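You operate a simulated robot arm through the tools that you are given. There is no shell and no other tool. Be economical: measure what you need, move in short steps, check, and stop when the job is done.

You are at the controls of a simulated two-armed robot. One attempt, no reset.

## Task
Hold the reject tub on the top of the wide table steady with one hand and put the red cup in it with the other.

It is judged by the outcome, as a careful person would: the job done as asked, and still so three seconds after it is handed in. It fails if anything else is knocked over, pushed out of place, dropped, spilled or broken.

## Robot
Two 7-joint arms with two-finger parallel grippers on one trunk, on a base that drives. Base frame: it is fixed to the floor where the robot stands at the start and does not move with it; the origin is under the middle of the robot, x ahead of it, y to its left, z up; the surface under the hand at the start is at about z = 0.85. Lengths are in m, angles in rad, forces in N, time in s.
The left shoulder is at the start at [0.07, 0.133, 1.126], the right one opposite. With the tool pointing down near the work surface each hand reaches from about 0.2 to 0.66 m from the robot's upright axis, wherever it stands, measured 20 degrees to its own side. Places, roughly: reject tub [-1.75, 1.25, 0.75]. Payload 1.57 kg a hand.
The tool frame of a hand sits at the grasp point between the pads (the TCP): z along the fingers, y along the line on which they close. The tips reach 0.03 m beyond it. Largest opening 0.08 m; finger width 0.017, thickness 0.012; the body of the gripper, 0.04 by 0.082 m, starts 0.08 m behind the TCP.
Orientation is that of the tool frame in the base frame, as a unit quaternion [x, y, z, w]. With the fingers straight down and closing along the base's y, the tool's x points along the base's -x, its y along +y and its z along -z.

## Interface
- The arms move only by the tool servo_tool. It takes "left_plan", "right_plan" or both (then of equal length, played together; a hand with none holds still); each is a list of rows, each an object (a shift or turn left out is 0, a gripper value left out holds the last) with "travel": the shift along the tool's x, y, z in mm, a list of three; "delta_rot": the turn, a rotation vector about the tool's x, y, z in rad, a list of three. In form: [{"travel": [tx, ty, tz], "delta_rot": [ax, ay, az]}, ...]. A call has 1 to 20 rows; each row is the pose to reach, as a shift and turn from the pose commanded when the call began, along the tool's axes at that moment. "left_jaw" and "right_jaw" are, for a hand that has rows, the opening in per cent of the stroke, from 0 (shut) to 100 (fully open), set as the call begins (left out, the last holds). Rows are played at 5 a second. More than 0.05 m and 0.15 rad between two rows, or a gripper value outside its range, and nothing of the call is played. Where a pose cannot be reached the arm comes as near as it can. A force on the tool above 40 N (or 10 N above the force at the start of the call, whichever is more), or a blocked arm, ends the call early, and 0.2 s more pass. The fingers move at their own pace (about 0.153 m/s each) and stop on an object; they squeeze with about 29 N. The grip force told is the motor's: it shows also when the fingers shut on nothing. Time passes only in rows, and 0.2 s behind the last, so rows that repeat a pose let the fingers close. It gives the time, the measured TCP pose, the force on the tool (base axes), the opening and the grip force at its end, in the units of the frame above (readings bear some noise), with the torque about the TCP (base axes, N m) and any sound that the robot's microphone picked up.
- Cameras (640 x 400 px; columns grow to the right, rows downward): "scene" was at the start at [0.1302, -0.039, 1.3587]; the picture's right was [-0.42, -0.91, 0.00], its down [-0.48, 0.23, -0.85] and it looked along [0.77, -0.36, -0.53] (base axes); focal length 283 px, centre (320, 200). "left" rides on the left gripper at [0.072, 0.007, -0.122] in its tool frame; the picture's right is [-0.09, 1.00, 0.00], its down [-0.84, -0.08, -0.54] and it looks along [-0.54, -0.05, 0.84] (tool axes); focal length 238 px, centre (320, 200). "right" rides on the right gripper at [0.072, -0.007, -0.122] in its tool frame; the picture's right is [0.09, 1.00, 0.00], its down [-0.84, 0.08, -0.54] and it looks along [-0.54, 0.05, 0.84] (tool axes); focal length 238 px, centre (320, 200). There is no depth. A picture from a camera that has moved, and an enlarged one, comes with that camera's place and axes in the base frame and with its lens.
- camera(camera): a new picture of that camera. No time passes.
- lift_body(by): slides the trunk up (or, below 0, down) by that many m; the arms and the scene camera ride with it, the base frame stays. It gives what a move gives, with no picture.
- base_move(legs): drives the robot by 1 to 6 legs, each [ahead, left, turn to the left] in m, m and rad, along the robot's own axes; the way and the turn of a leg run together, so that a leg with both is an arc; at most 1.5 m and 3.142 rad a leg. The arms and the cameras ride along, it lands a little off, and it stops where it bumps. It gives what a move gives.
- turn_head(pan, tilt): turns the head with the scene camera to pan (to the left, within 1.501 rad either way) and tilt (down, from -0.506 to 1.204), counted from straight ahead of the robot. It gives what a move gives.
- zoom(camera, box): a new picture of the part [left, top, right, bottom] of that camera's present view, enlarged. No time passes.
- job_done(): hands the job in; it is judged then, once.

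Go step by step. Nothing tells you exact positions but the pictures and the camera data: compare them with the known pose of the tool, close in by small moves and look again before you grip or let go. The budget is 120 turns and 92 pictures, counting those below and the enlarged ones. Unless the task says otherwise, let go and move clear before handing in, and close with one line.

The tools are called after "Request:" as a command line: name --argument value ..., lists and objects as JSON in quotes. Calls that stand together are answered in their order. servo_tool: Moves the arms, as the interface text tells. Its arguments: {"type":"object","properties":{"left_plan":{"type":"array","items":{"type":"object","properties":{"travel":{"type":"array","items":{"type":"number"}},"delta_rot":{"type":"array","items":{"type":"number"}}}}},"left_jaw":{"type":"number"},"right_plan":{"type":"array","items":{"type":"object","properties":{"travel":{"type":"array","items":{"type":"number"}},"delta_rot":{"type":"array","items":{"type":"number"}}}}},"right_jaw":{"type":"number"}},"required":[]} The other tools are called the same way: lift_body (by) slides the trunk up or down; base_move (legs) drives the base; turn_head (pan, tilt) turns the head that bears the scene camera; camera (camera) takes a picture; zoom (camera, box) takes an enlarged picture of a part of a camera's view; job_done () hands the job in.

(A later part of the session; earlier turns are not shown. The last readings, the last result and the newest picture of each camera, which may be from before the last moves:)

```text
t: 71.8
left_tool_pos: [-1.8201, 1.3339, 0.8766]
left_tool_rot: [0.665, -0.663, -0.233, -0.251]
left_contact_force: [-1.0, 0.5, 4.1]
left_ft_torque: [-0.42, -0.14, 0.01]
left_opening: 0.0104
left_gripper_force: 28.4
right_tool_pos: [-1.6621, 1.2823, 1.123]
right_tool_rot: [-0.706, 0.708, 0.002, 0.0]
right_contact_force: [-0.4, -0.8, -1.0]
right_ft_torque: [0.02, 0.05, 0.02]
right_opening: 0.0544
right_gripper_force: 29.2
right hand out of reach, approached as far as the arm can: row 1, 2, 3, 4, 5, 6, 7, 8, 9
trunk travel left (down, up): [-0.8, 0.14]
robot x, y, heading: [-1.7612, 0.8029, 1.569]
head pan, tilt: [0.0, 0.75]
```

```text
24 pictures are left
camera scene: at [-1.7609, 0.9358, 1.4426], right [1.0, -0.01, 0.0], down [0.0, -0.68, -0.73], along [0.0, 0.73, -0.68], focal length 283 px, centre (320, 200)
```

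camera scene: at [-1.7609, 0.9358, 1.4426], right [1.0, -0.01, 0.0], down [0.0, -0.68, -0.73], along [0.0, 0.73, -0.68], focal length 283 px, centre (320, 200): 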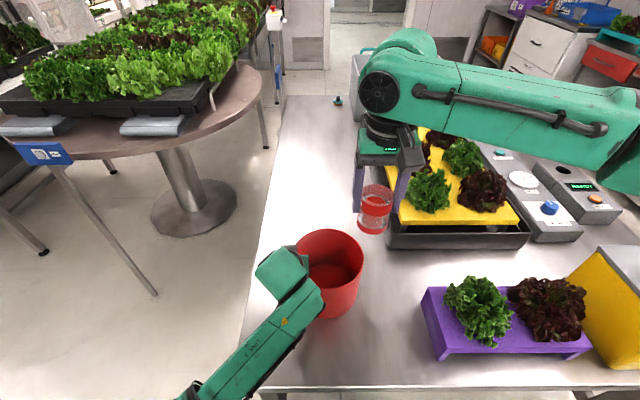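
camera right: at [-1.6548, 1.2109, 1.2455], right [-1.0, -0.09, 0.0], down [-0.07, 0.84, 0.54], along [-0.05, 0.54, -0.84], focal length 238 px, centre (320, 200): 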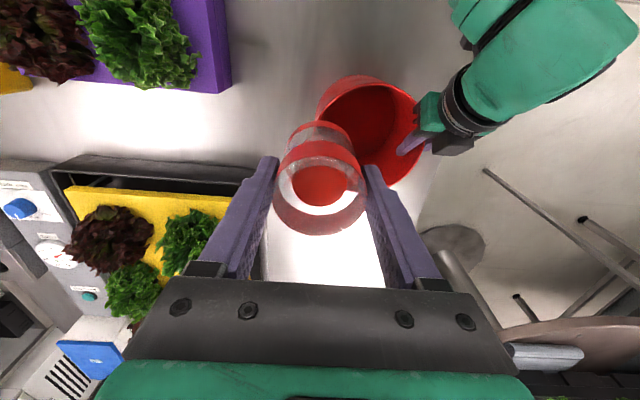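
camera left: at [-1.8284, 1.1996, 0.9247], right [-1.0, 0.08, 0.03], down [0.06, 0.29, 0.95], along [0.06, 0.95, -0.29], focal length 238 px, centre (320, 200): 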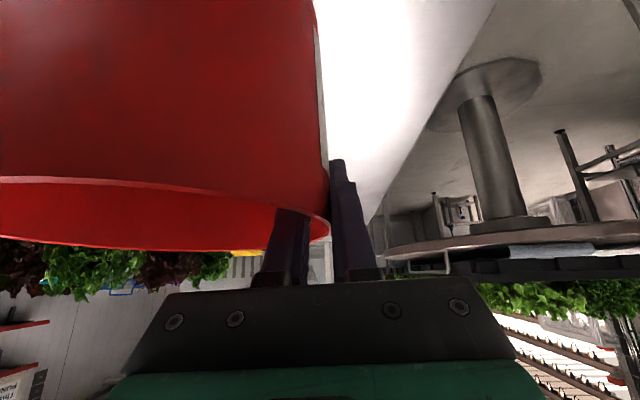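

The hand is still too high for the arm's reach. I'll lower it to z of about 1.0 (cup bottom about 0.03 above the rim) and then move across.

Request:
servo_tool --right_plan '[{"travel": [0, 0, 5]}, {"travel": [0, 0, 18]}, {"travel": [0, 0, 34]}, {"travel": [0, 0, 50]}, {"travel": [0, 0, 66]}, {"travel": [0, 0, 82]}, {"travel": [0, 0, 97]}, {"travel": [0, 0, 108]}, {"travel": [0, 0, 113]}, {"travel": [0, 0, 113]}]'

Request:
servo_tool --right_plan '[{"travel": [-3, 4, 0]}, {"travel": [-9, 11, 0]}, {"travel": [-16, 21, 0]}, {"travel": [-24, 31, 0]}, {"travel": [-32, 42, 0]}, {"travel": [-39, 51, 0]}, {"travel": [-43, 57, 0]}, {"travel": [-45, 59, 0]}, {"travel": [-45, 59, 0]}]'

Request:
camera --camera "right"

Request:
camera --camera "scene"

```text
t: 74.0
left_tool_pos: [-1.8193, 1.3324, 0.8757]
left_tool_rot: [0.665, -0.664, -0.233, -0.251]
left_contact_force: [-1.1, 1.1, 4.0]
left_ft_torque: [-0.33, -0.14, 0.01]
left_opening: 0.0102
left_gripper_force: 28.7
right_tool_pos: [-1.6564, 1.2731, 1.0147]
right_tool_rot: [-0.706, 0.708, 0.002, 0.0]
right_contact_force: [0.6, -0.7, -1.3]
right_ft_torque: [0.0, -0.01, 0.02]
right_opening: 0.0543
right_gripper_force: 29.0
right hand out of reach, approached as far as the arm can: row 7, 8, 9, 10
trunk travel left (down, up): [-0.8, 0.14]
robot x, y, heading: [-1.7581, 0.8007, 1.566]
head pan, tilt: [0.0, 0.75]
```

```text
t: 76.0
left_tool_pos: [-1.819, 1.3321, 0.877]
left_tool_rot: [0.665, -0.663, -0.233, -0.251]
left_contact_force: [-0.4, 1.4, 3.0]
left_ft_torque: [-0.33, -0.18, -0.04]
left_opening: 0.0103
left_gripper_force: 28.8
right_tool_pos: [-1.6616, 1.2723, 1.026]
right_tool_rot: [-0.706, 0.708, 0.001, 0.0]
right_contact_force: [0.4, 0.6, -1.1]
right_ft_torque: [0.02, 0.01, 0.01]
right_opening: 0.0539
right_gripper_force: 28.7
right hand out of reach, approached as far as the arm can: row 1, 2, 3, 4, 5, 6, 7, 8, 9
trunk travel left (down, up): [-0.8, 0.14]
robot x, y, heading: [-1.7576, 0.8048, 1.565]
head pan, tilt: [0.0, 0.75]
```

```text
23 pictures are left
camera right: at [-1.6535, 1.2017, 1.1482], right [-1.0, -0.09, 0.0], down [-0.07, 0.84, 0.54], along [-0.05, 0.54, -0.84], focal length 238 px, centre (320, 200)
```

right: 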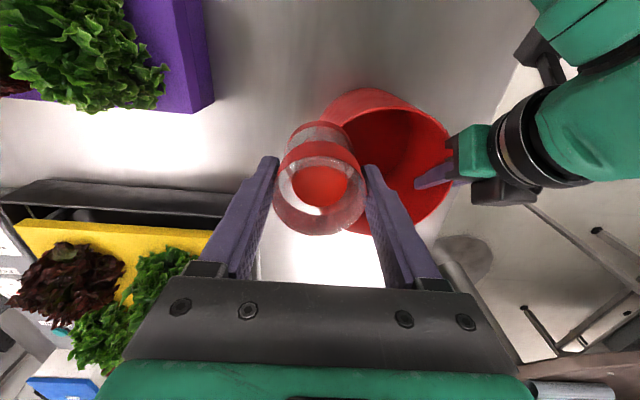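

```text
22 pictures are left
camera scene: at [-1.7609, 0.9359, 1.4426], right [1.0, -0.01, 0.0], down [0.0, -0.68, -0.73], along [0.0, 0.73, -0.68], focal length 283 px, centre (320, 200)
```

scene: 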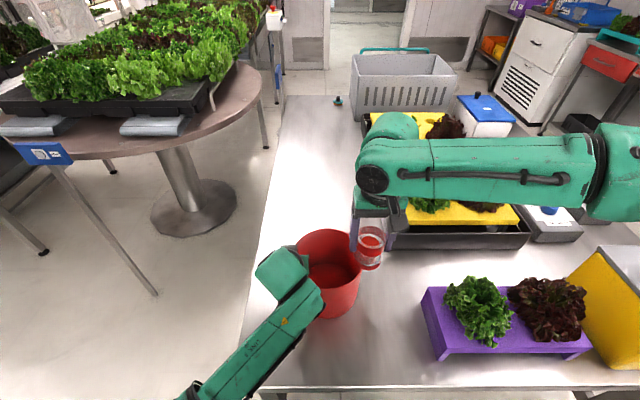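

The right arm isn't at full stretch; it hits a joint limit whenever the hand nears the centreline. To learn where it can reach, I'll move it up and out to my right, then forward, well above everything.

Request:
servo_tool --right_plan '[{"travel": [0, -4, -10]}, {"travel": [0, -14, -25]}, {"travel": [0, -30, -42]}, {"travel": [0, -48, -58]}, {"travel": [0, -66, -70]}, {"travel": [0, -84, -75]}, {"travel": [0, -96, -75]}, {"travel": [0, -100, -75]}, {"travel": [0, -100, -75]}]'

Request:
servo_tool --right_plan '[{"travel": [-4, 0, 0]}, {"travel": [-14, 0, 0]}, {"travel": [-28, 0, 0]}, {"travel": [-42, 0, 0]}, {"travel": [-56, 0, 0]}, {"travel": [-70, 0, 0]}, {"travel": [-76, 0, 0]}, {"travel": [-80, 0, 0]}]'

Request:
camera --camera "scene"

```text
t: 78.0
left_tool_pos: [-1.8185, 1.332, 0.8774]
left_tool_rot: [0.666, -0.663, -0.233, -0.251]
left_contact_force: [-0.5, 1.9, 4.9]
left_ft_torque: [-0.32, -0.15, 0.01]
left_opening: 0.0105
left_gripper_force: 29.0
right_tool_pos: [-1.5617, 1.2728, 1.1006]
right_tool_rot: [-0.706, 0.709, 0.001, -0.001]
right_contact_force: [0.3, 0.6, -1.0]
right_ft_torque: [-0.02, -0.02, -0.03]
right_opening: 0.0548
right_gripper_force: 30.0
trunk travel left (down, up): [-0.8, 0.14]
robot x, y, heading: [-1.7597, 0.804, 1.564]
head pan, tilt: [0.0, 0.75]
```

```text
t: 79.8
left_tool_pos: [-1.8192, 1.3323, 0.8767]
left_tool_rot: [0.665, -0.664, -0.232, -0.251]
left_contact_force: [-0.1, 0.4, 3.9]
left_ft_torque: [-0.35, -0.13, -0.04]
left_opening: 0.0104
left_gripper_force: 28.4
right_tool_pos: [-1.5626, 1.3526, 1.1003]
right_tool_rot: [-0.706, 0.708, 0.001, -0.001]
right_contact_force: [0.4, 0.3, -0.9]
right_ft_torque: [-0.01, -0.02, 0.03]
right_opening: 0.0544
right_gripper_force: 28.9
trunk travel left (down, up): [-0.8, 0.14]
robot x, y, heading: [-1.7578, 0.8079, 1.57]
head pan, tilt: [0.0, 0.75]
```

```text
21 pictures are left
camera scene: at [-1.7608, 0.9359, 1.4425], right [1.0, -0.01, 0.0], down [0.0, -0.68, -0.73], along [0.0, 0.73, -0.68], focal length 283 px, centre (320, 200)
```

scene: 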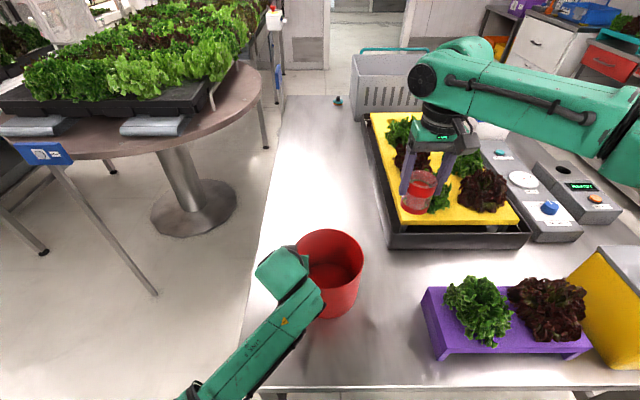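

Going forward is no problem at this lateral position. I'll test moving inward from here, further forward and still high.

Request:
servo_tool --right_plan '[{"travel": [0, 4, 0]}, {"travel": [0, 14, 0]}, {"travel": [0, 28, 0]}, {"travel": [0, 43, 0]}, {"travel": [0, 58, 0]}, {"travel": [0, 73, 0]}, {"travel": [0, 88, 0]}, {"travel": [0, 103, 0]}, {"travel": [0, 118, 0]}, {"travel": [0, 133, 0]}, {"travel": [0, 146, 0]}, {"travel": [0, 155, 0]}, {"travel": [0, 159, 0]}, {"travel": [0, 159, 0]}]'

```text
t: 82.8
left_tool_pos: [-1.8197, 1.3334, 0.8773]
left_tool_rot: [0.665, -0.664, -0.233, -0.251]
left_contact_force: [-0.1, 0.8, 3.0]
left_ft_torque: [-0.38, -0.12, 0.0]
left_opening: 0.0108
left_gripper_force: 28.2
right_tool_pos: [-1.6535, 1.2918, 1.0982]
right_tool_rot: [-0.707, 0.707, 0.002, -0.001]
right_contact_force: [-0.2, 0.2, -1.0]
right_ft_torque: [-0.02, -0.01, 0.0]
right_opening: 0.0544
right_gripper_force: 29.3
right hand out of reach, approached as far as the arm can: row 2, 3, 4, 5, 6, 7, 8, 9, 10, 11, 12, 13, 14
trunk travel left (down, up): [-0.8, 0.14]
robot x, y, heading: [-1.7606, 0.805, 1.564]
head pan, tilt: [0.0, 0.75]
```

Now the boundary is clear: the arm can go further inward only when the target is closer. The base front is only about 0.18 m ahead of my axis, so I can move in. I'll release the tub, lift the left hand, and shift the base 0.06 ahead and 0.10 left.

Request:
servo_tool --left_plan '[{"travel": [0, 0, 0]}, {"travel": [0, 0, 0]}, {"travel": [0, 0, 0]}, {"travel": [0, 0, 0]}, {"travel": [-19, 0, -23]}, {"travel": [-41, 0, -49]}, {"travel": [-64, 0, -76]}, {"travel": [-77, 0, -92]}, {"travel": [-77, 0, -92]}]' --left_jaw 100

Request:
base_move --legs '[[0.06, 0.1, 0]]'

Request:
camera --camera "scene"

Request:
camera --camera "right"

```text
t: 84.8
left_tool_pos: [-1.8198, 1.3304, 0.9966]
left_tool_rot: [0.665, -0.664, -0.233, -0.251]
left_contact_force: [0.5, 0.2, -0.1]
left_ft_torque: [0.01, 0.01, 0.0]
left_opening: 0.0798
left_gripper_force: 0.0
right_tool_pos: [-1.655, 1.293, 1.098]
right_tool_rot: [-0.707, 0.708, 0.001, 0.0]
right_contact_force: [-0.6, 0.3, -1.8]
right_ft_torque: [0.02, 0.0, -0.02]
right_opening: 0.0544
right_gripper_force: 29.3
trunk travel left (down, up): [-0.8, 0.14]
robot x, y, heading: [-1.7624, 0.8006, 1.568]
head pan, tilt: [0.0, 0.75]
```

```text
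t: 86.0
left_tool_pos: [-1.9173, 1.3907, 0.9967]
left_tool_rot: [-0.663, 0.665, 0.233, 0.251]
left_contact_force: [0.2, -0.6, 0.7]
left_ft_torque: [0.0, 0.02, 0.01]
left_opening: 0.0799
left_gripper_force: 0.1
right_tool_pos: [-1.7533, 1.3525, 1.0984]
right_tool_rot: [-0.706, 0.709, 0.002, 0.0]
right_contact_force: [0.6, 0.2, -0.1]
right_ft_torque: [-0.01, 0.02, -0.02]
right_opening: 0.0544
right_gripper_force: 29.2
trunk travel left (down, up): [-0.8, 0.14]
robot x, y, heading: [-1.8623, 0.8669, 1.561]
head pan, tilt: [0.0, 0.75]
```

```text
20 pictures are left
camera scene: at [-1.8598, 0.996, 1.4426], right [1.0, -0.01, 0.0], down [-0.01, -0.68, -0.73], along [0.01, 0.73, -0.68], focal length 283 px, centre (320, 200)
```

scene: 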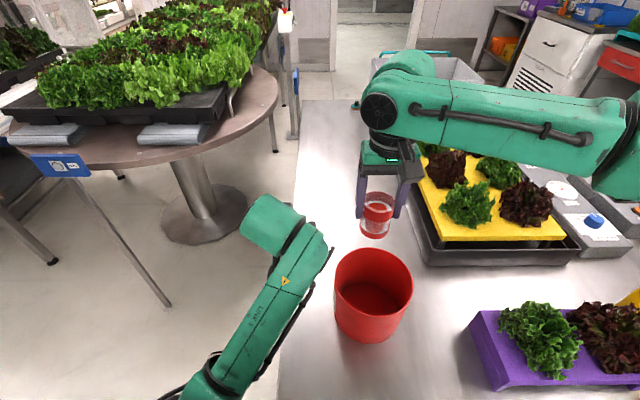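

```text
19 pictures are left
camera right: at [-1.7446, 1.2811, 1.2206], right [-1.0, -0.09, 0.0], down [-0.07, 0.84, 0.54], along [-0.05, 0.54, -0.84], focal length 238 px, centre (320, 200)
```

right: 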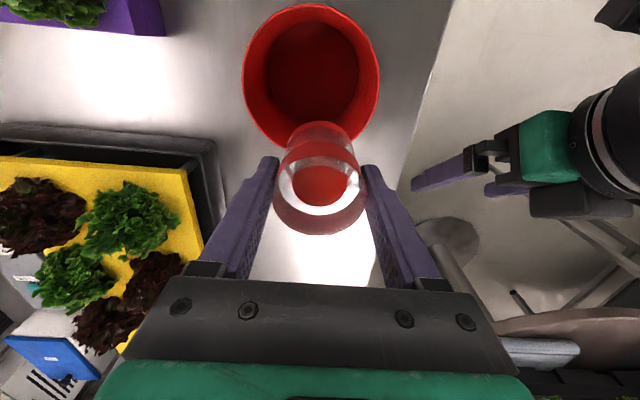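

Now the hands are well placed: the tub centre is (-1.737, 1.322), and the right hand is over it with room to spare. I'll centre the cup over the tub while bringing the left hand over the left wall, still above the rim.

Request:
servo_tool --right_plan '[{"travel": [3, -4, 0]}, {"travel": [9, -10, 0]}, {"travel": [16, -18, 0]}, {"travel": [23, -26, 0]}, {"travel": [28, -32, 0]}, {"travel": [30, -34, 0]}, {"travel": [30, -34, 0]}]'

Request:
servo_tool --left_plan '[{"travel": [13, -24, -11]}, {"travel": [27, -49, -22]}, {"travel": [40, -74, -33]}, {"travel": [53, -98, -44]}, {"travel": [53, -98, -44]}]'

Request:
camera --camera "right"

Request:
camera --camera "left"

```text
t: 87.6
left_tool_pos: [-1.9178, 1.3924, 0.9952]
left_tool_rot: [-0.664, 0.665, 0.233, 0.251]
left_contact_force: [-0.4, 0.7, -0.5]
left_ft_torque: [0.01, 0.03, 0.0]
left_opening: 0.0801
left_gripper_force: 0.1
right_tool_pos: [-1.7205, 1.3229, 1.0985]
right_tool_rot: [-0.705, 0.709, 0.002, 0.0]
right_contact_force: [-0.2, 0.2, -0.8]
right_ft_torque: [-0.01, -0.03, -0.03]
right_opening: 0.0545
right_gripper_force: 29.6
trunk travel left (down, up): [-0.8, 0.14]
robot x, y, heading: [-1.8575, 0.8631, 1.556]
head pan, tilt: [0.0, 0.75]
```

```text
t: 89.0
left_tool_pos: [-1.8601, 1.3279, 0.9766]
left_tool_rot: [-0.657, 0.669, 0.276, 0.212]
left_contact_force: [0.1, 0.0, 0.2]
left_ft_torque: [0.0, 0.0, 0.0]
left_opening: 0.0801
left_gripper_force: 0.2
right_tool_pos: [-1.7205, 1.3222, 1.0982]
right_tool_rot: [-0.705, 0.709, 0.001, -0.001]
right_contact_force: [0.5, -0.2, -1.0]
right_ft_torque: [-0.04, -0.03, -0.01]
right_opening: 0.0543
right_gripper_force: 29.0
trunk travel left (down, up): [-0.8, 0.14]
robot x, y, heading: [-1.8598, 0.8633, 1.565]
head pan, tilt: [0.0, 0.75]
stopped in row 5 (left hand): the arm was blocked; the commanded pose is now the measured one
```

```text
18 pictures are left
camera right: at [-1.7121, 1.2517, 1.2204], right [-1.0, -0.09, 0.0], down [-0.07, 0.84, 0.54], along [-0.05, 0.54, -0.84], focal length 238 px, centre (320, 200)
```

right: 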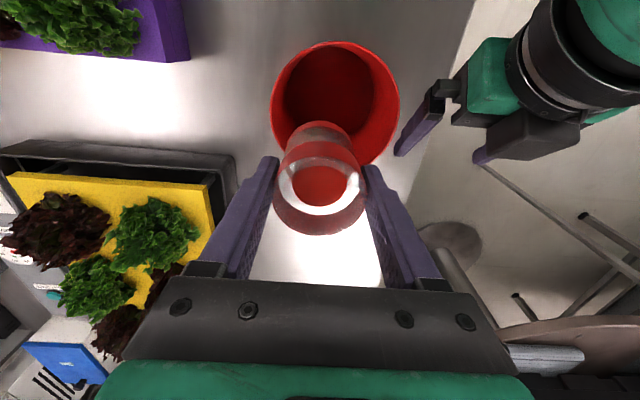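

```text
17 pictures are left
camera left: at [-1.8612, 1.1947, 1.0233], right [-0.99, 0.05, 0.15], down [0.16, 0.29, 0.94], along [0.01, 0.96, -0.29], focal length 238 px, centre (320, 200)
```

left: 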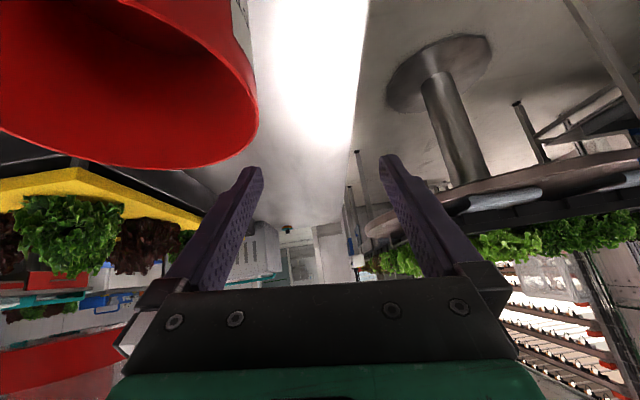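

The left arm was blocked partway and its hand twisted slightly. I'll look for the cause.

Request:
turn_head --pan 0.4 --tilt 1.0

Request:
camera --camera "scene"

```text
t: 89.9
left_tool_pos: [-1.859, 1.3293, 0.9765]
left_tool_rot: [-0.657, 0.668, 0.276, 0.212]
left_contact_force: [0.3, -0.7, -0.3]
left_ft_torque: [0.02, -0.01, -0.01]
left_opening: 0.0803
left_gripper_force: 0.0
right_tool_pos: [-1.7198, 1.322, 1.0992]
right_tool_rot: [-0.705, 0.709, 0.002, 0.0]
right_contact_force: [-0.1, -1.1, -1.0]
right_ft_torque: [-0.03, 0.05, -0.02]
right_opening: 0.0544
right_gripper_force: 28.6
trunk travel left (down, up): [-0.8, 0.14]
robot x, y, heading: [-1.8609, 0.8666, 1.559]
head pan, tilt: [0.4, 1.0]
```

```text
16 pictures are left
camera scene: at [-1.8886, 0.9786, 1.4234], right [0.92, 0.38, 0.0], down [0.32, -0.78, -0.54], along [-0.21, 0.5, -0.84], focal length 283 px, centre (320, 200)
```

scene: 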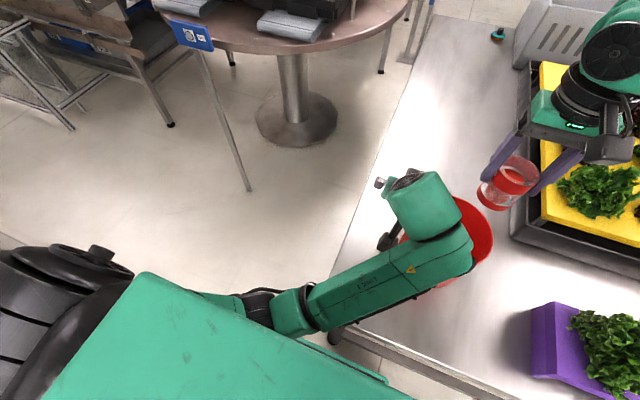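

The left elbow is folded low near the table's front edge, which is what stops it. I'll back the left hand up and out, then test whether the right hand can go down inside the tub from here without touching anything.

Request:
servo_tool --left_plan '[{"travel": [-10, 20, -13]}, {"travel": [-22, 40, -26]}, {"travel": [-32, 58, -40]}, {"travel": [-32, 58, -40]}]'

Request:
servo_tool --right_plan '[{"travel": [0, 0, 5]}, {"travel": [0, 0, 20]}, {"travel": [0, 0, 40]}, {"travel": [0, 0, 60]}, {"travel": [0, 0, 80]}, {"travel": [0, 0, 100]}, {"travel": [0, 0, 120]}, {"travel": [0, 0, 140]}, {"travel": [0, 0, 160]}, {"travel": [0, 0, 180]}, {"travel": [0, 0, 195]}, {"travel": [0, 0, 205]}, {"travel": [0, 0, 210]}, {"travel": [0, 0, 210]}]'

Request:
camera --camera "scene"

```text
t: 90.9
left_tool_pos: [-1.9239, 1.3237, 1.0218]
left_tool_rot: [-0.655, 0.672, 0.286, 0.194]
left_contact_force: [-0.5, 0.0, 0.7]
left_ft_torque: [-0.02, -0.01, 0.03]
left_opening: 0.0802
left_gripper_force: 0.1
right_tool_pos: [-1.7202, 1.3225, 1.0978]
right_tool_rot: [-0.705, 0.709, 0.001, 0.0]
right_contact_force: [-1.2, -0.7, -0.7]
right_ft_torque: [0.0, 0.04, -0.01]
right_opening: 0.0544
right_gripper_force: 29.0
trunk travel left (down, up): [-0.8, 0.14]
robot x, y, heading: [-1.8602, 0.8636, 1.565]
head pan, tilt: [0.4, 1.0]
```

```text
t: 93.9
left_tool_pos: [-1.9244, 1.3276, 1.0272]
left_tool_rot: [-0.654, 0.67, 0.29, 0.197]
left_contact_force: [0.2, 0.0, -0.5]
left_ft_torque: [-0.02, -0.01, 0.0]
left_opening: 0.0802
left_gripper_force: 0.0
right_tool_pos: [-1.7093, 1.3104, 0.9083]
right_tool_rot: [-0.705, 0.709, 0.002, 0.0]
right_contact_force: [-0.5, 0.1, -0.9]
right_ft_torque: [-0.01, -0.02, 0.03]
right_opening: 0.0546
right_gripper_force: 28.8
right hand out of reach, approached as far as the arm can: row 10, 11, 12, 13, 14
trunk travel left (down, up): [-0.8, 0.14]
robot x, y, heading: [-1.8611, 0.8629, 1.561]
head pan, tilt: [0.4, 1.0]
```

```text
15 pictures are left
camera scene: at [-1.8888, 0.9785, 1.4234], right [0.92, 0.38, 0.0], down [0.32, -0.78, -0.54], along [-0.21, 0.5, -0.84], focal length 283 px, centre (320, 200)
```

scene: 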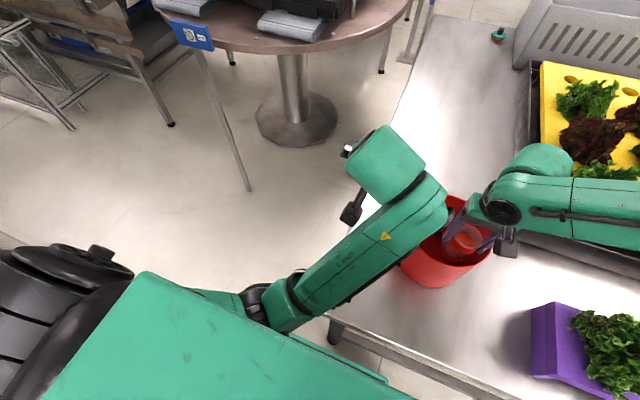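

The right hand needs a lower shoulder (it was limited at z = 0.91), while the left elbow is blocked by the table's near-left corner. I'll lift the cup out, back away, and re-approach rotated about 20° around the tub, so my left elbow sits in front of the table edge and clear of the corner.

Request:
servo_tool --right_plan '[{"travel": [0, 0, -5]}, {"travel": [0, 0, -20]}, {"travel": [0, 0, -40]}, {"travel": [0, 0, -60]}, {"travel": [0, 0, -80]}, {"travel": [0, 0, -100]}, {"travel": [0, 0, -120]}, {"travel": [0, 0, -140]}, {"travel": [0, 0, -160]}, {"travel": [0, 0, -175]}, {"travel": [0, 0, -185]}, {"travel": [0, 0, -190]}]'

Request:
base_move --legs '[[-0.15, 0, 0], [0, -0.165, 0], [0, 0, 0.35]]'

Request:
turn_head --pan 0.0 --tilt 0.8

Request:
camera --camera "scene"

```text
t: 96.5
left_tool_pos: [-1.9246, 1.3269, 1.027]
left_tool_rot: [-0.654, 0.67, 0.29, 0.198]
left_contact_force: [0.0, 0.4, -0.8]
left_ft_torque: [-0.01, -0.02, 0.0]
left_opening: 0.0802
left_gripper_force: 0.1
right_tool_pos: [-1.7091, 1.31, 1.0967]
right_tool_rot: [-0.705, 0.709, 0.001, -0.002]
right_contact_force: [0.8, -0.9, -1.3]
right_ft_torque: [0.02, 0.01, -0.02]
right_opening: 0.0545
right_gripper_force: 28.9
trunk travel left (down, up): [-0.8, 0.14]
robot x, y, heading: [-1.8627, 0.864, 1.562]
head pan, tilt: [0.4, 1.0]
```

```text
t: 100.0
left_tool_pos: [-1.9173, 1.1274, 1.0273]
left_tool_rot: [0.76, -0.547, -0.32, -0.144]
left_contact_force: [-0.6, -0.7, 0.3]
left_ft_torque: [-0.02, -0.02, -0.01]
left_opening: 0.0802
left_gripper_force: 0.0
right_tool_pos: [-1.7078, 1.1859, 1.0961]
right_tool_rot: [0.818, -0.576, -0.002, 0.001]
right_contact_force: [0.1, -0.4, -1.2]
right_ft_torque: [0.0, 0.0, -0.01]
right_opening: 0.0544
right_gripper_force: 29.2
trunk travel left (down, up): [-0.8, 0.14]
robot x, y, heading: [-1.7041, 0.715, 1.905]
head pan, tilt: [0.4, 1.0]
```

```text
t: 100.9
left_tool_pos: [-1.9193, 1.1265, 1.026]
left_tool_rot: [0.759, -0.548, -0.321, -0.144]
left_contact_force: [0.5, -0.4, 0.1]
left_ft_torque: [0.01, -0.01, -0.01]
left_opening: 0.0801
left_gripper_force: 0.0
right_tool_pos: [-1.707, 1.186, 1.097]
right_tool_rot: [0.818, -0.576, -0.002, 0.0]
right_contact_force: [-0.3, 0.0, -0.6]
right_ft_torque: [0.01, -0.02, 0.0]
right_opening: 0.0545
right_gripper_force: 29.2
trunk travel left (down, up): [-0.8, 0.14]
robot x, y, heading: [-1.7004, 0.715, 1.91]
head pan, tilt: [0.0, 0.799]
```

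```text
14 pictures are left
camera scene: at [-1.7448, 0.8367, 1.4385], right [0.94, 0.33, 0.0], down [0.24, -0.68, -0.7], along [-0.23, 0.66, -0.72], focal length 283 px, centre (320, 200)
```

scene: 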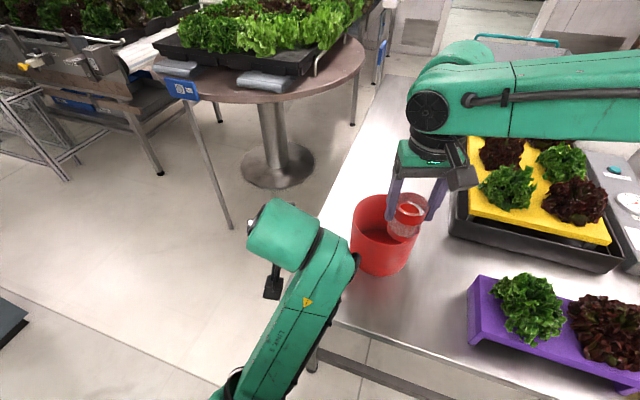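

The view is clear. I'll straighten the left hand's twist and raise both hands, then lower the trunk 0.14.

Request:
servo_tool --left_plan '[{"travel": [-16, 0, -19], "delta_rot": [0.05, 0.002, -0.025]}, {"travel": [-32, 0, -38], "delta_rot": [0.1, 0.005, -0.05]}, {"travel": [-48, 0, -58], "delta_rot": [0.142, 0.007, -0.072]}, {"travel": [-64, 0, -77], "delta_rot": [0.142, 0.007, -0.072]}, {"travel": [-64, 0, -77], "delta_rot": [0.142, 0.007, -0.072]}, {"travel": [-64, 0, -77], "delta_rot": [0.142, 0.007, -0.072]}, {"travel": [-64, 0, -77], "delta_rot": [0.142, 0.007, -0.072]}, {"travel": [-64, 0, -77], "delta_rot": [0.142, 0.007, -0.072]}]' --right_plan '[{"travel": [0, 0, -5]}, {"travel": [0, 0, -18]}, {"travel": [0, 0, -36]}, {"travel": [0, 0, -54]}, {"travel": [0, 0, -72]}, {"travel": [0, 0, -88]}, {"travel": [0, 0, -97]}, {"travel": [0, 0, -100]}]'

Request:
lift_body --by -0.14

Request:
base_move --legs '[[0.125, -0.048, 0]]'

Request:
camera --camera "scene"

```text
t: 101.6
left_tool_pos: [-1.9551, 1.1176, 1.0643]
left_tool_rot: [0.763, -0.546, -0.324, -0.122]
left_contact_force: [-0.7, -0.3, -0.3]
left_ft_torque: [-0.04, -0.01, -0.01]
left_opening: 0.0799
left_gripper_force: 0.1
right_tool_pos: [-1.708, 1.1856, 1.1242]
right_tool_rot: [0.817, -0.577, -0.001, 0.002]
right_contact_force: [0.1, 0.8, -0.4]
right_ft_torque: [-0.01, 0.0, 0.0]
right_opening: 0.0542
right_gripper_force: 28.8
trunk travel left (down, up): [-0.8, 0.14]
robot x, y, heading: [-1.702, 0.7161, 1.907]
head pan, tilt: [0.0, 0.799]
stopped in row 3 (left hand): the arm was blocked; the commanded pose is now the measured one
```

```text
t: 103.3
left_tool_pos: [-1.9538, 1.1193, 0.9236]
left_tool_rot: [0.763, -0.546, -0.324, -0.122]
left_contact_force: [-0.5, -0.5, -0.8]
left_ft_torque: [0.0, 0.0, 0.03]
left_opening: 0.0803
left_gripper_force: 0.0
right_tool_pos: [-1.7079, 1.1865, 0.9837]
right_tool_rot: [0.817, -0.576, -0.002, 0.0]
right_contact_force: [0.4, -0.3, -0.6]
right_ft_torque: [-0.02, 0.0, 0.0]
right_opening: 0.0545
right_gripper_force: 29.4
trunk travel left (down, up): [-0.66, 0.28]
robot x, y, heading: [-1.6976, 0.7153, 1.905]
head pan, tilt: [0.0, 0.799]
```

```text
t: 104.6
left_tool_pos: [-1.9515, 1.2523, 0.9241]
left_tool_rot: [0.763, -0.546, -0.323, -0.123]
left_contact_force: [1.0, 0.3, -0.3]
left_ft_torque: [0.02, -0.03, 0.01]
left_opening: 0.0801
left_gripper_force: 0.1
right_tool_pos: [-1.7035, 1.3207, 0.9844]
right_tool_rot: [0.817, -0.576, -0.002, 0.001]
right_contact_force: [-0.2, -0.2, -1.5]
right_ft_torque: [0.01, 0.0, -0.01]
right_opening: 0.0544
right_gripper_force: 29.1
trunk travel left (down, up): [-0.66, 0.28]
robot x, y, heading: [-1.699, 0.847, 1.912]
head pan, tilt: [0.0, 0.799]
```

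```text
13 pictures are left
camera scene: at [-1.7416, 0.971, 1.2986], right [0.94, 0.33, 0.0], down [0.24, -0.68, -0.7], along [-0.23, 0.66, -0.72], focal length 283 px, centre (320, 200)
```

scene: 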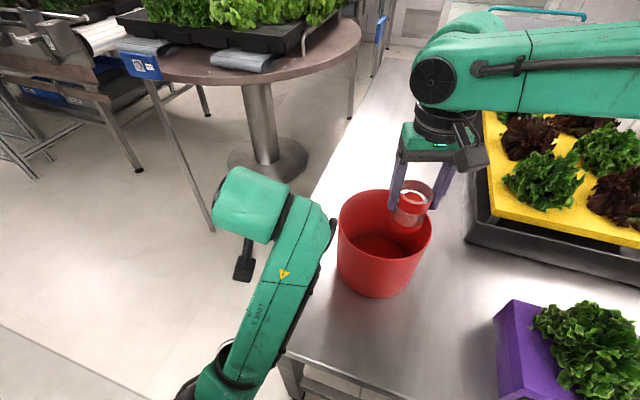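

Note to self: I shouldn't chain moves after one that may stop, though nothing was touched. The left wrist seems to hit a joint limit at this lean, so I'll reduce it to 0.5, untwist and raise the hand, and raise the cup a little.

Request:
servo_tool --left_plan '[{"travel": [-8, 2, -10], "delta_rot": [0.046, 0.042, -0.017]}, {"travel": [-16, 4, -20], "delta_rot": [0.092, 0.084, -0.034]}, {"travel": [-25, 7, -30], "delta_rot": [0.138, 0.125, -0.05]}, {"travel": [-33, 9, -40], "delta_rot": [0.184, 0.167, -0.067]}, {"travel": [-41, 11, -50], "delta_rot": [0.184, 0.167, -0.067]}, {"travel": [-41, 11, -50], "delta_rot": [0.184, 0.167, -0.067]}]' --right_plan '[{"travel": [0, 0, -4]}, {"travel": [0, 0, -12]}, {"travel": [0, 0, -22]}, {"travel": [0, 0, -32]}, {"travel": [0, 0, -38]}, {"travel": [0, 0, -40]}]'

```text
t: 105.3
left_tool_pos: [-2.0082, 1.2397, 0.9371]
left_tool_rot: [0.78, -0.538, -0.314, -0.058]
left_contact_force: [-0.4, 0.4, 0.0]
left_ft_torque: [0.01, 0.01, 0.03]
left_opening: 0.0801
left_gripper_force: 0.1
left hand out of reach, approached as far as the arm can: row 3
right_tool_pos: [-1.7062, 1.3212, 0.9974]
right_tool_rot: [0.818, -0.576, -0.002, -0.001]
right_contact_force: [-1.1, 0.5, -1.6]
right_ft_torque: [-0.02, -0.01, -0.01]
right_opening: 0.0544
right_gripper_force: 29.2
trunk travel left (down, up): [-0.66, 0.28]
robot x, y, heading: [-1.6967, 0.8501, 1.911]
head pan, tilt: [0.0, 0.799]
stopped in row 3 (left hand): the arm was blocked; the commanded pose is now the measured one
```

The left arm is moving oddly, so I need to see what it's pressing against.

Request:
turn_head --pan 0.5 --tilt 1.15

Request:
camera --camera "scene"

```text
t: 106.2
left_tool_pos: [-2.007, 1.2393, 0.9371]
left_tool_rot: [0.779, -0.539, -0.314, -0.058]
left_contact_force: [0.0, 0.6, -0.6]
left_ft_torque: [-0.01, 0.04, 0.02]
left_opening: 0.08
left_gripper_force: 0.1
right_tool_pos: [-1.7053, 1.3214, 0.9992]
right_tool_rot: [0.817, -0.576, -0.001, 0.0]
right_contact_force: [-0.4, -0.4, -1.1]
right_ft_torque: [-0.01, -0.03, -0.01]
right_opening: 0.0543
right_gripper_force: 29.2
trunk travel left (down, up): [-0.66, 0.28]
robot x, y, heading: [-1.698, 0.8469, 1.909]
head pan, tilt: [0.499, 1.15]
```

```text
12 pictures are left
camera scene: at [-1.7591, 0.9358, 1.2737], right [0.67, 0.74, 0.0], down [0.68, -0.61, -0.41], along [-0.3, 0.27, -0.91], focal length 283 px, centre (320, 200)
```

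scene: 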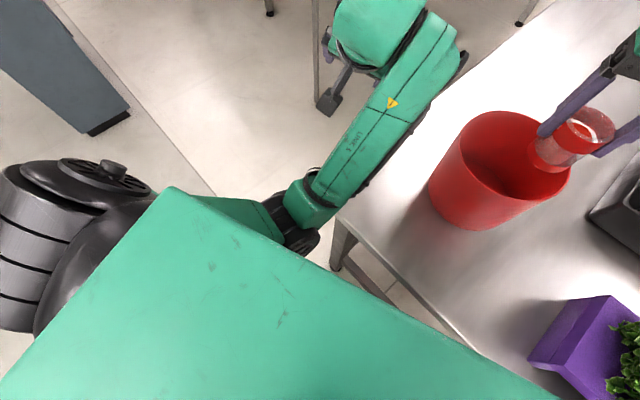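

The left arm's forearm is folded right against the table corner. I'll back off for free space, then unfold the left hand to upright in the air.

Request:
base_move --legs '[[-0.18, 0, 0]]'

Request:
servo_tool --left_plan '[{"travel": [-17, 0, -9], "delta_rot": [0.045, 0.098, 0.003]}, {"travel": [-34, 0, -18], "delta_rot": [0.091, 0.197, 0.006]}, {"travel": [-51, 0, -27], "delta_rot": [0.137, 0.296, 0.01]}, {"travel": [-68, 0, -36], "delta_rot": [0.182, 0.394, 0.013]}, {"travel": [-86, 0, -45], "delta_rot": [0.228, 0.493, 0.017]}, {"travel": [-103, 0, -54], "delta_rot": [0.274, 0.592, 0.02]}, {"travel": [-103, 0, -54], "delta_rot": [0.274, 0.592, 0.02]}]'

```text
t: 107.7
left_tool_pos: [-1.9485, 1.0709, 0.9373]
left_tool_rot: [0.779, -0.539, -0.315, -0.058]
left_contact_force: [-0.1, 0.1, 0.2]
left_ft_torque: [-0.01, -0.01, 0.0]
left_opening: 0.0798
left_gripper_force: 0.1
right_tool_pos: [-1.647, 1.152, 0.998]
right_tool_rot: [0.817, -0.577, -0.002, 0.0]
right_contact_force: [-0.1, 0.2, -0.5]
right_ft_torque: [-0.01, -0.01, -0.02]
right_opening: 0.0545
right_gripper_force: 28.9
trunk travel left (down, up): [-0.66, 0.28]
robot x, y, heading: [-1.6376, 0.6796, 1.911]
head pan, tilt: [0.499, 1.15]
```

```text
t: 109.3
left_tool_pos: [-1.9621, 1.1654, 1.0525]
left_tool_rot: [0.816, -0.578, 0.001, 0.0]
left_contact_force: [0.1, 0.1, -1.0]
left_ft_torque: [-0.01, -0.01, -0.01]
left_opening: 0.0801
left_gripper_force: 0.1
left hand out of reach, approached as far as the arm can: row 1, 2, 3, 4, 5, 6, 7
right_tool_pos: [-1.6455, 1.1528, 0.9976]
right_tool_rot: [0.817, -0.577, -0.001, 0.0]
right_contact_force: [0.5, 0.4, -1.1]
right_ft_torque: [-0.03, 0.0, 0.01]
right_opening: 0.0545
right_gripper_force: 28.6
trunk travel left (down, up): [-0.66, 0.28]
robot x, y, heading: [-1.6375, 0.6845, 1.905]
head pan, tilt: [0.499, 1.15]
```

The left hand is upright again. New plan: the left hand will pinch the tub's far wall, leaning out to the left, while the right hand lowers the cup into the near half. That suits both arms' reach, so I'll first yaw the left hand by 1.22 rad and check it.

Request:
servo_tool --left_plan '[{"delta_rot": [0, 0, 0.14]}, {"delta_rot": [0, 0, 0.28]}, {"delta_rot": [0, 0, 0.42]}, {"delta_rot": [0, 0, 0.56]}, {"delta_rot": [0, 0, 0.7]}, {"delta_rot": [0, 0, 0.84]}, {"delta_rot": [0, 0, 0.98]}, {"delta_rot": [0, 0, 1.1]}, {"delta_rot": [0, 0, 1.22]}, {"delta_rot": [0, 0, 1.22]}]'

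```text
t: 111.5
left_tool_pos: [-1.9633, 1.1646, 1.051]
left_tool_rot: [-0.339, 0.941, 0.0, 0.001]
left_contact_force: [-0.4, 0.3, 0.4]
left_ft_torque: [0.01, 0.05, 0.02]
left_opening: 0.08
left_gripper_force: 0.1
right_tool_pos: [-1.6446, 1.1525, 0.9979]
right_tool_rot: [0.817, -0.577, -0.001, 0.0]
right_contact_force: [0.8, 0.2, -1.7]
right_ft_torque: [0.01, -0.01, -0.02]
right_opening: 0.0545
right_gripper_force: 28.7
trunk travel left (down, up): [-0.66, 0.28]
robot x, y, heading: [-1.6384, 0.6803, 1.914]
head pan, tilt: [0.499, 1.15]
```

Yaw is fine. Now I'll lean it 0.5 rad outward.

Request:
servo_tool --left_plan '[{"delta_rot": [0, -0.13, 0]}, {"delta_rot": [0, -0.26, 0]}, {"delta_rot": [0, -0.39, 0]}, {"delta_rot": [0, -0.5, 0]}, {"delta_rot": [0, -0.5, 0]}]'

Request:
turn_head --pan 0.1 --tilt 0.8

Request:
camera --camera "scene"

```text
t: 112.7
left_tool_pos: [-1.9732, 1.1764, 1.0555]
left_tool_rot: [-0.328, 0.911, 0.083, 0.234]
left_contact_force: [0.2, -0.3, -0.2]
left_ft_torque: [0.01, -0.01, 0.0]
left_opening: 0.0802
left_gripper_force: 0.1
left hand out of reach, approached as far as the arm can: row 1, 2, 3, 4, 5
right_tool_pos: [-1.6452, 1.1525, 0.9971]
right_tool_rot: [0.817, -0.576, -0.001, 0.001]
right_contact_force: [-0.3, 0.6, -0.9]
right_ft_torque: [-0.01, -0.01, 0.01]
right_opening: 0.0546
right_gripper_force: 29.1
trunk travel left (down, up): [-0.66, 0.28]
robot x, y, heading: [-1.6386, 0.6801, 1.91]
head pan, tilt: [0.499, 1.15]
```

```text
t: 113.6
left_tool_pos: [-1.9734, 1.1759, 1.0552]
left_tool_rot: [-0.329, 0.911, 0.084, 0.233]
left_contact_force: [0.0, 0.5, 0.4]
left_ft_torque: [-0.01, -0.02, -0.02]
left_opening: 0.0802
left_gripper_force: 0.1
right_tool_pos: [-1.6459, 1.1517, 0.9984]
right_tool_rot: [0.817, -0.577, -0.002, 0.0]
right_contact_force: [0.0, -0.2, -1.2]
right_ft_torque: [-0.01, -0.02, 0.0]
right_opening: 0.0545
right_gripper_force: 29.3
trunk travel left (down, up): [-0.66, 0.28]
robot x, y, heading: [-1.6372, 0.6831, 1.911]
head pan, tilt: [0.099, 0.799]
```

```text
11 pictures are left
camera scene: at [-1.6896, 0.8001, 1.2984], right [0.91, 0.43, 0.0], down [0.31, -0.65, -0.7], along [-0.3, 0.63, -0.72], focal length 283 px, centre (320, 200)
```

scene: 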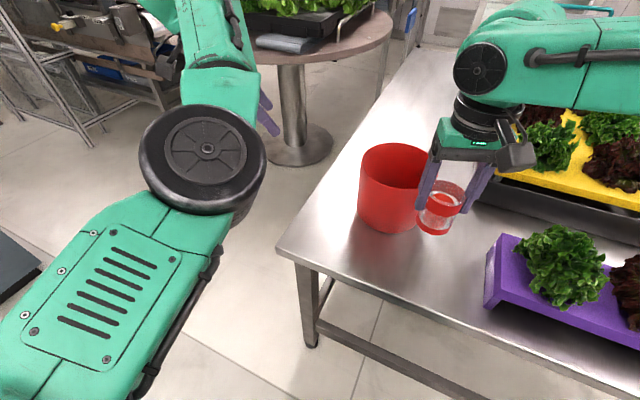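

That put the left arm in an elbow-up posture, which clears the table. In this posture the original hold works naturally: left wall, hand leaning back toward me. I'll turn the hand to that orientation here in free air.

Request:
servo_tool --left_plan '[{"travel": [3, -8, -1], "delta_rot": [-0.07, -0.013, -0.116]}, {"travel": [5, -16, -3], "delta_rot": [-0.14, -0.026, -0.232]}, {"travel": [8, -25, -4], "delta_rot": [-0.21, -0.039, -0.348]}, {"travel": [11, -33, -6], "delta_rot": [-0.28, -0.052, -0.464]}, {"travel": [13, -41, -7], "delta_rot": [-0.35, -0.065, -0.58]}, {"travel": [16, -49, -9], "delta_rot": [-0.42, -0.078, -0.696]}, {"travel": [19, -58, -10], "delta_rot": [-0.49, -0.091, -0.812]}, {"travel": [21, -66, -12], "delta_rot": [-0.56, -0.104, -0.928]}, {"travel": [24, -74, -13], "delta_rot": [-0.63, -0.1175, -1.044]}, {"travel": [24, -74, -13], "delta_rot": [-0.63, -0.1175, -1.044]}]'

Request:
camera --camera "scene"

```text
t: 115.8
left_tool_pos: [-1.9721, 1.1391, 1.0225]
left_tool_rot: [0.783, -0.539, -0.252, -0.182]
left_contact_force: [-0.5, 0.3, 0.1]
left_ft_torque: [0.01, -0.01, -0.02]
left_opening: 0.08
left_gripper_force: 0.0
left hand out of reach, approached as far as the arm can: row 1, 2, 3, 4, 5, 6, 7, 8, 9, 10
right_tool_pos: [-1.6458, 1.1521, 0.9975]
right_tool_rot: [0.817, -0.577, -0.001, 0.001]
right_contact_force: [-0.7, 0.1, -1.4]
right_ft_torque: [-0.02, 0.01, -0.04]
right_opening: 0.0544
right_gripper_force: 28.9
trunk travel left (down, up): [-0.66, 0.28]
robot x, y, heading: [-1.6357, 0.6805, 1.908]
head pan, tilt: [0.099, 0.799]
```

```text
10 pictures are left
camera scene: at [-1.6895, 0.8005, 1.2985], right [0.91, 0.42, 0.0], down [0.3, -0.65, -0.7], along [-0.3, 0.63, -0.72], focal length 283 px, centre (320, 200)
```

scene: 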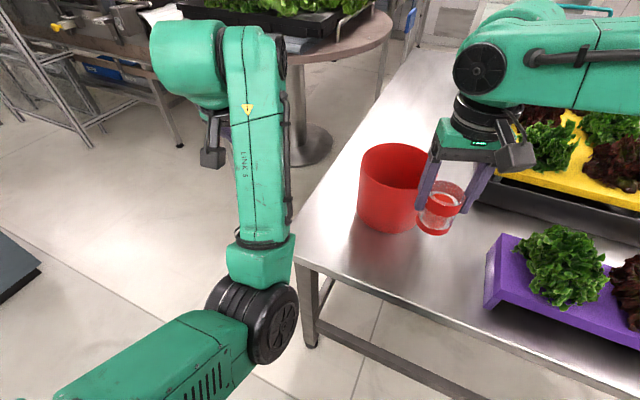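

Orientation is right. Before approaching, I'll test in free air that the left hand can reach the needed inward spot, raising the cup out of its way first.

Request:
servo_tool --right_plan '[{"travel": [0, 0, -5]}, {"travel": [0, 0, -20]}, {"travel": [0, 0, -38]}, {"travel": [0, 0, -56]}, {"travel": [0, 0, -74]}, {"travel": [0, 0, -90]}, {"travel": [0, 0, -98]}, {"travel": [0, 0, -100]}, {"travel": [0, 0, -100]}]'

Request:
servo_tool --left_plan '[{"travel": [15, -34, -4]}, {"travel": [30, -68, -9]}, {"travel": [45, -102, -13]}, {"travel": [61, -136, -17]}, {"travel": [76, -170, -22]}, {"travel": [91, -203, -26]}, {"travel": [91, -203, -26]}]'

```text
t: 117.8
left_tool_pos: [-1.9728, 1.1385, 1.0194]
left_tool_rot: [0.782, -0.542, -0.251, -0.178]
left_contact_force: [-0.3, 0.4, 0.2]
left_ft_torque: [0.0, 0.01, -0.02]
left_opening: 0.0797
left_gripper_force: 0.0
right_tool_pos: [-1.6456, 1.1521, 1.0999]
right_tool_rot: [0.817, -0.576, -0.001, 0.0]
right_contact_force: [0.2, -0.2, -0.9]
right_ft_torque: [-0.03, -0.01, 0.01]
right_opening: 0.0543
right_gripper_force: 29.4
trunk travel left (down, up): [-0.66, 0.28]
robot x, y, heading: [-1.6406, 0.685, 1.91]
head pan, tilt: [0.099, 0.799]
```

```text
t: 119.6
left_tool_pos: [-1.8003, 1.149, 0.9597]
left_tool_rot: [0.789, -0.521, -0.291, -0.146]
left_contact_force: [-0.2, -0.4, 0.5]
left_ft_torque: [0.0, 0.0, 0.02]
left_opening: 0.08
left_gripper_force: 0.0
left hand out of reach, approached as far as the arm can: row 1, 2, 3, 4, 5, 6, 7
right_tool_pos: [-1.6449, 1.1516, 1.0977]
right_tool_rot: [0.818, -0.576, 0.0, -0.001]
right_contact_force: [0.6, 0.4, -1.2]
right_ft_torque: [-0.04, -0.01, -0.02]
right_opening: 0.0545
right_gripper_force: 29.2
trunk travel left (down, up): [-0.66, 0.28]
robot x, y, heading: [-1.639, 0.6814, 1.912]
head pan, tilt: [0.099, 0.799]
stopped in row 7 (left hand): the arm was blocked; the commanded pose is now the measured one
```

The left hand reaches about L = 0 but not further. Pinching the left-far part of the wall with the hand leaning left and back shifts its wrist about 5 cm outward, which satisfies both arms, so I'll reorient for that in free air.

Request:
servo_tool --left_plan '[{"travel": [-8, 17, -1], "delta_rot": [0.081, 0.004, 0.083]}, {"travel": [-16, 33, -2], "delta_rot": [0.162, 0.008, 0.167]}, {"travel": [-24, 50, -2], "delta_rot": [0.243, 0.012, 0.25]}, {"travel": [-32, 67, -3], "delta_rot": [0.325, 0.015, 0.334]}, {"travel": [-40, 84, -4], "delta_rot": [0.406, 0.019, 0.418]}, {"travel": [-47, 100, -5], "delta_rot": [0.487, 0.023, 0.501]}, {"travel": [-47, 100, -5], "delta_rot": [0.487, 0.023, 0.501]}]'

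```text
t: 121.2
left_tool_pos: [-1.9076, 1.1538, 1.0054]
left_tool_rot: [-0.58, 0.746, 0.192, 0.266]
left_contact_force: [0.1, -0.5, -0.3]
left_ft_torque: [0.03, 0.0, 0.0]
left_opening: 0.0803
left_gripper_force: 0.0
left hand out of reach, approached as far as the arm can: row 5, 6, 7
right_tool_pos: [-1.6469, 1.1508, 1.0991]
right_tool_rot: [0.817, -0.577, -0.002, -0.001]
right_contact_force: [-0.4, -0.6, -0.3]
right_ft_torque: [0.02, -0.04, -0.01]
right_opening: 0.0544
right_gripper_force: 28.4
trunk travel left (down, up): [-0.66, 0.28]
robot x, y, heading: [-1.6363, 0.6819, 1.914]
head pan, tilt: [0.099, 0.799]
```

Good orientation. Now I'll drive in toward the tub at this trunk height and check the picture.

Request:
base_move --legs '[[0.1865, -0.0185, 0]]'

Request:
turn_head --pan 0.2 --tilt 0.95

Request:
camera --camera "scene"

```text
t: 122.7
left_tool_pos: [-1.9483, 1.3361, 1.004]
left_tool_rot: [-0.578, 0.748, 0.192, 0.265]
left_contact_force: [0.1, -0.5, 0.4]
left_ft_torque: [0.0, 0.01, -0.03]
left_opening: 0.0801
left_gripper_force: 0.1
right_tool_pos: [-1.6874, 1.3332, 1.0985]
right_tool_rot: [0.817, -0.577, -0.002, 0.0]
right_contact_force: [-0.1, 0.0, -1.7]
right_ft_torque: [-0.02, 0.01, -0.02]
right_opening: 0.0542
right_gripper_force: 29.0
trunk travel left (down, up): [-0.66, 0.28]
robot x, y, heading: [-1.6817, 0.8637, 1.91]
head pan, tilt: [0.099, 0.799]
```

```text
t: 123.4
left_tool_pos: [-1.9481, 1.3349, 1.0032]
left_tool_rot: [-0.578, 0.749, 0.19, 0.264]
left_contact_force: [0.2, 0.2, -0.8]
left_ft_torque: [0.02, -0.04, -0.01]
left_opening: 0.08
left_gripper_force: 0.1
right_tool_pos: [-1.6886, 1.3339, 1.0982]
right_tool_rot: [0.817, -0.577, -0.002, 0.0]
right_contact_force: [1.1, -0.2, -1.3]
right_ft_torque: [0.0, 0.03, 0.01]
right_opening: 0.0544
right_gripper_force: 29.0
trunk travel left (down, up): [-0.66, 0.28]
robot x, y, heading: [-1.6845, 0.8623, 1.911]
head pan, tilt: [0.201, 0.949]
```

```text
9 pictures are left
camera scene: at [-1.7369, 0.972, 1.2869], right [0.86, 0.51, 0.0], down [0.42, -0.7, -0.58], along [-0.3, 0.5, -0.81], focal length 283 px, centre (320, 200)
```

scene: 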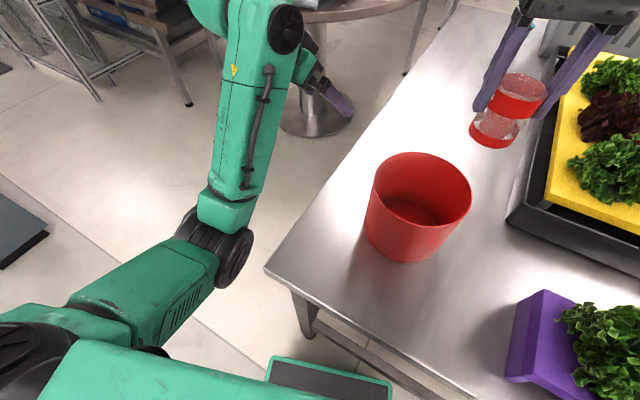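

The left elbow is clear of the table corner, and the tub is confirmed at (-1.738, 1.322). I'll move the left hand over the wall point (-1.816, 1.343), above the rim.

Request:
servo_tool --left_plan '[{"travel": [-5, -25, 8]}, {"travel": [-9, -50, 16]}, {"travel": [-14, -75, 23]}, {"travel": [-19, -100, 31]}, {"travel": [-23, -125, 39]}, {"travel": [-23, -125, 39]}]'

```text
t: 124.8
left_tool_pos: [-1.8146, 1.3449, 0.9884]
left_tool_rot: [-0.579, 0.747, 0.191, 0.264]
left_contact_force: [0.0, -0.3, 0.6]
left_ft_torque: [-0.02, -0.01, 0.0]
left_opening: 0.0797
left_gripper_force: 0.0
right_tool_pos: [-1.6883, 1.3347, 1.0988]
right_tool_rot: [0.817, -0.577, -0.001, 0.0]
right_contact_force: [-0.5, 0.2, -1.3]
right_ft_torque: [0.0, 0.03, -0.02]
right_opening: 0.0544
right_gripper_force: 28.7
trunk travel left (down, up): [-0.66, 0.28]
robot x, y, heading: [-1.6792, 0.8627, 1.908]
head pan, tilt: [0.201, 0.949]
```

Reached exactly. I'll lower the trunk 0.03 for the right arm's reach, then see where the hands are.

Request:
lift_body --by -0.03

Request:
camera --camera "left"

```text
t: 125.6
left_tool_pos: [-1.8156, 1.3448, 0.9591]
left_tool_rot: [-0.578, 0.748, 0.191, 0.265]
left_contact_force: [0.1, -0.2, 0.1]
left_ft_torque: [0.01, 0.01, -0.02]
left_opening: 0.08
left_gripper_force: 0.0
right_tool_pos: [-1.6876, 1.3327, 1.069]
right_tool_rot: [0.816, -0.578, -0.002, 0.0]
right_contact_force: [-0.6, 0.4, -0.9]
right_ft_torque: [-0.02, 0.0, 0.0]
right_opening: 0.0545
right_gripper_force: 28.9
trunk travel left (down, up): [-0.63, 0.31]
robot x, y, heading: [-1.6816, 0.8643, 1.907]
head pan, tilt: [0.201, 0.949]
```

```text
8 pictures are left
camera left: at [-1.8576, 1.2198, 1.0116], right [-0.94, 0.33, 0.04], down [0.14, 0.3, 0.94], along [0.3, 0.9, -0.33], focal length 238 px, centre (320, 200)
```

left: 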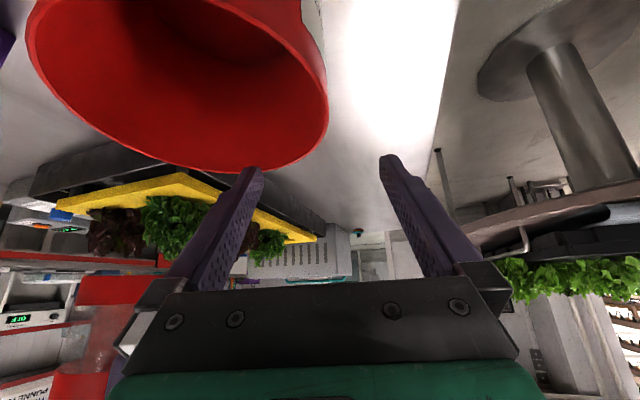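

The wall is about 4 mm toward the outer finger, so I'll correct for that while lowering to straddle it.

Request:
servo_tool --left_plan '[{"travel": [12, 3, 16]}, {"travel": [25, 5.5, 32]}, {"travel": [38, 5.5, 49]}, {"travel": [50, 5.5, 65]}, {"travel": [50, 5.5, 65]}]'

Request:
camera --camera "left"

```text
t: 126.8
left_tool_pos: [-1.8205, 1.348, 0.8771]
left_tool_rot: [-0.578, 0.748, 0.19, 0.264]
left_contact_force: [0.1, 0.0, -0.5]
left_ft_torque: [-0.01, 0.02, 0.02]
left_opening: 0.08
left_gripper_force: 0.1
right_tool_pos: [-1.6876, 1.3333, 1.0688]
right_tool_rot: [0.817, -0.577, -0.001, 0.0]
right_contact_force: [-0.5, 0.4, -1.0]
right_ft_torque: [0.02, -0.02, -0.01]
right_opening: 0.0542
right_gripper_force: 28.6
trunk travel left (down, up): [-0.63, 0.31]
robot x, y, heading: [-1.6806, 0.8653, 1.906]
head pan, tilt: [0.201, 0.949]
```

```text
7 pictures are left
camera left: at [-1.8619, 1.2237, 0.9291], right [-0.94, 0.33, 0.04], down [0.14, 0.3, 0.94], along [0.3, 0.9, -0.33], focal length 238 px, centre (320, 200)
```

left: 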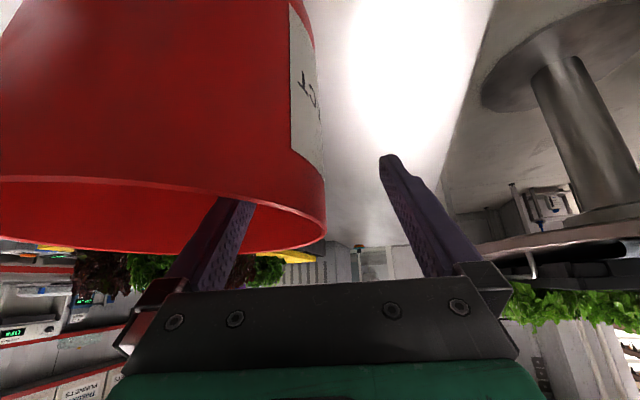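

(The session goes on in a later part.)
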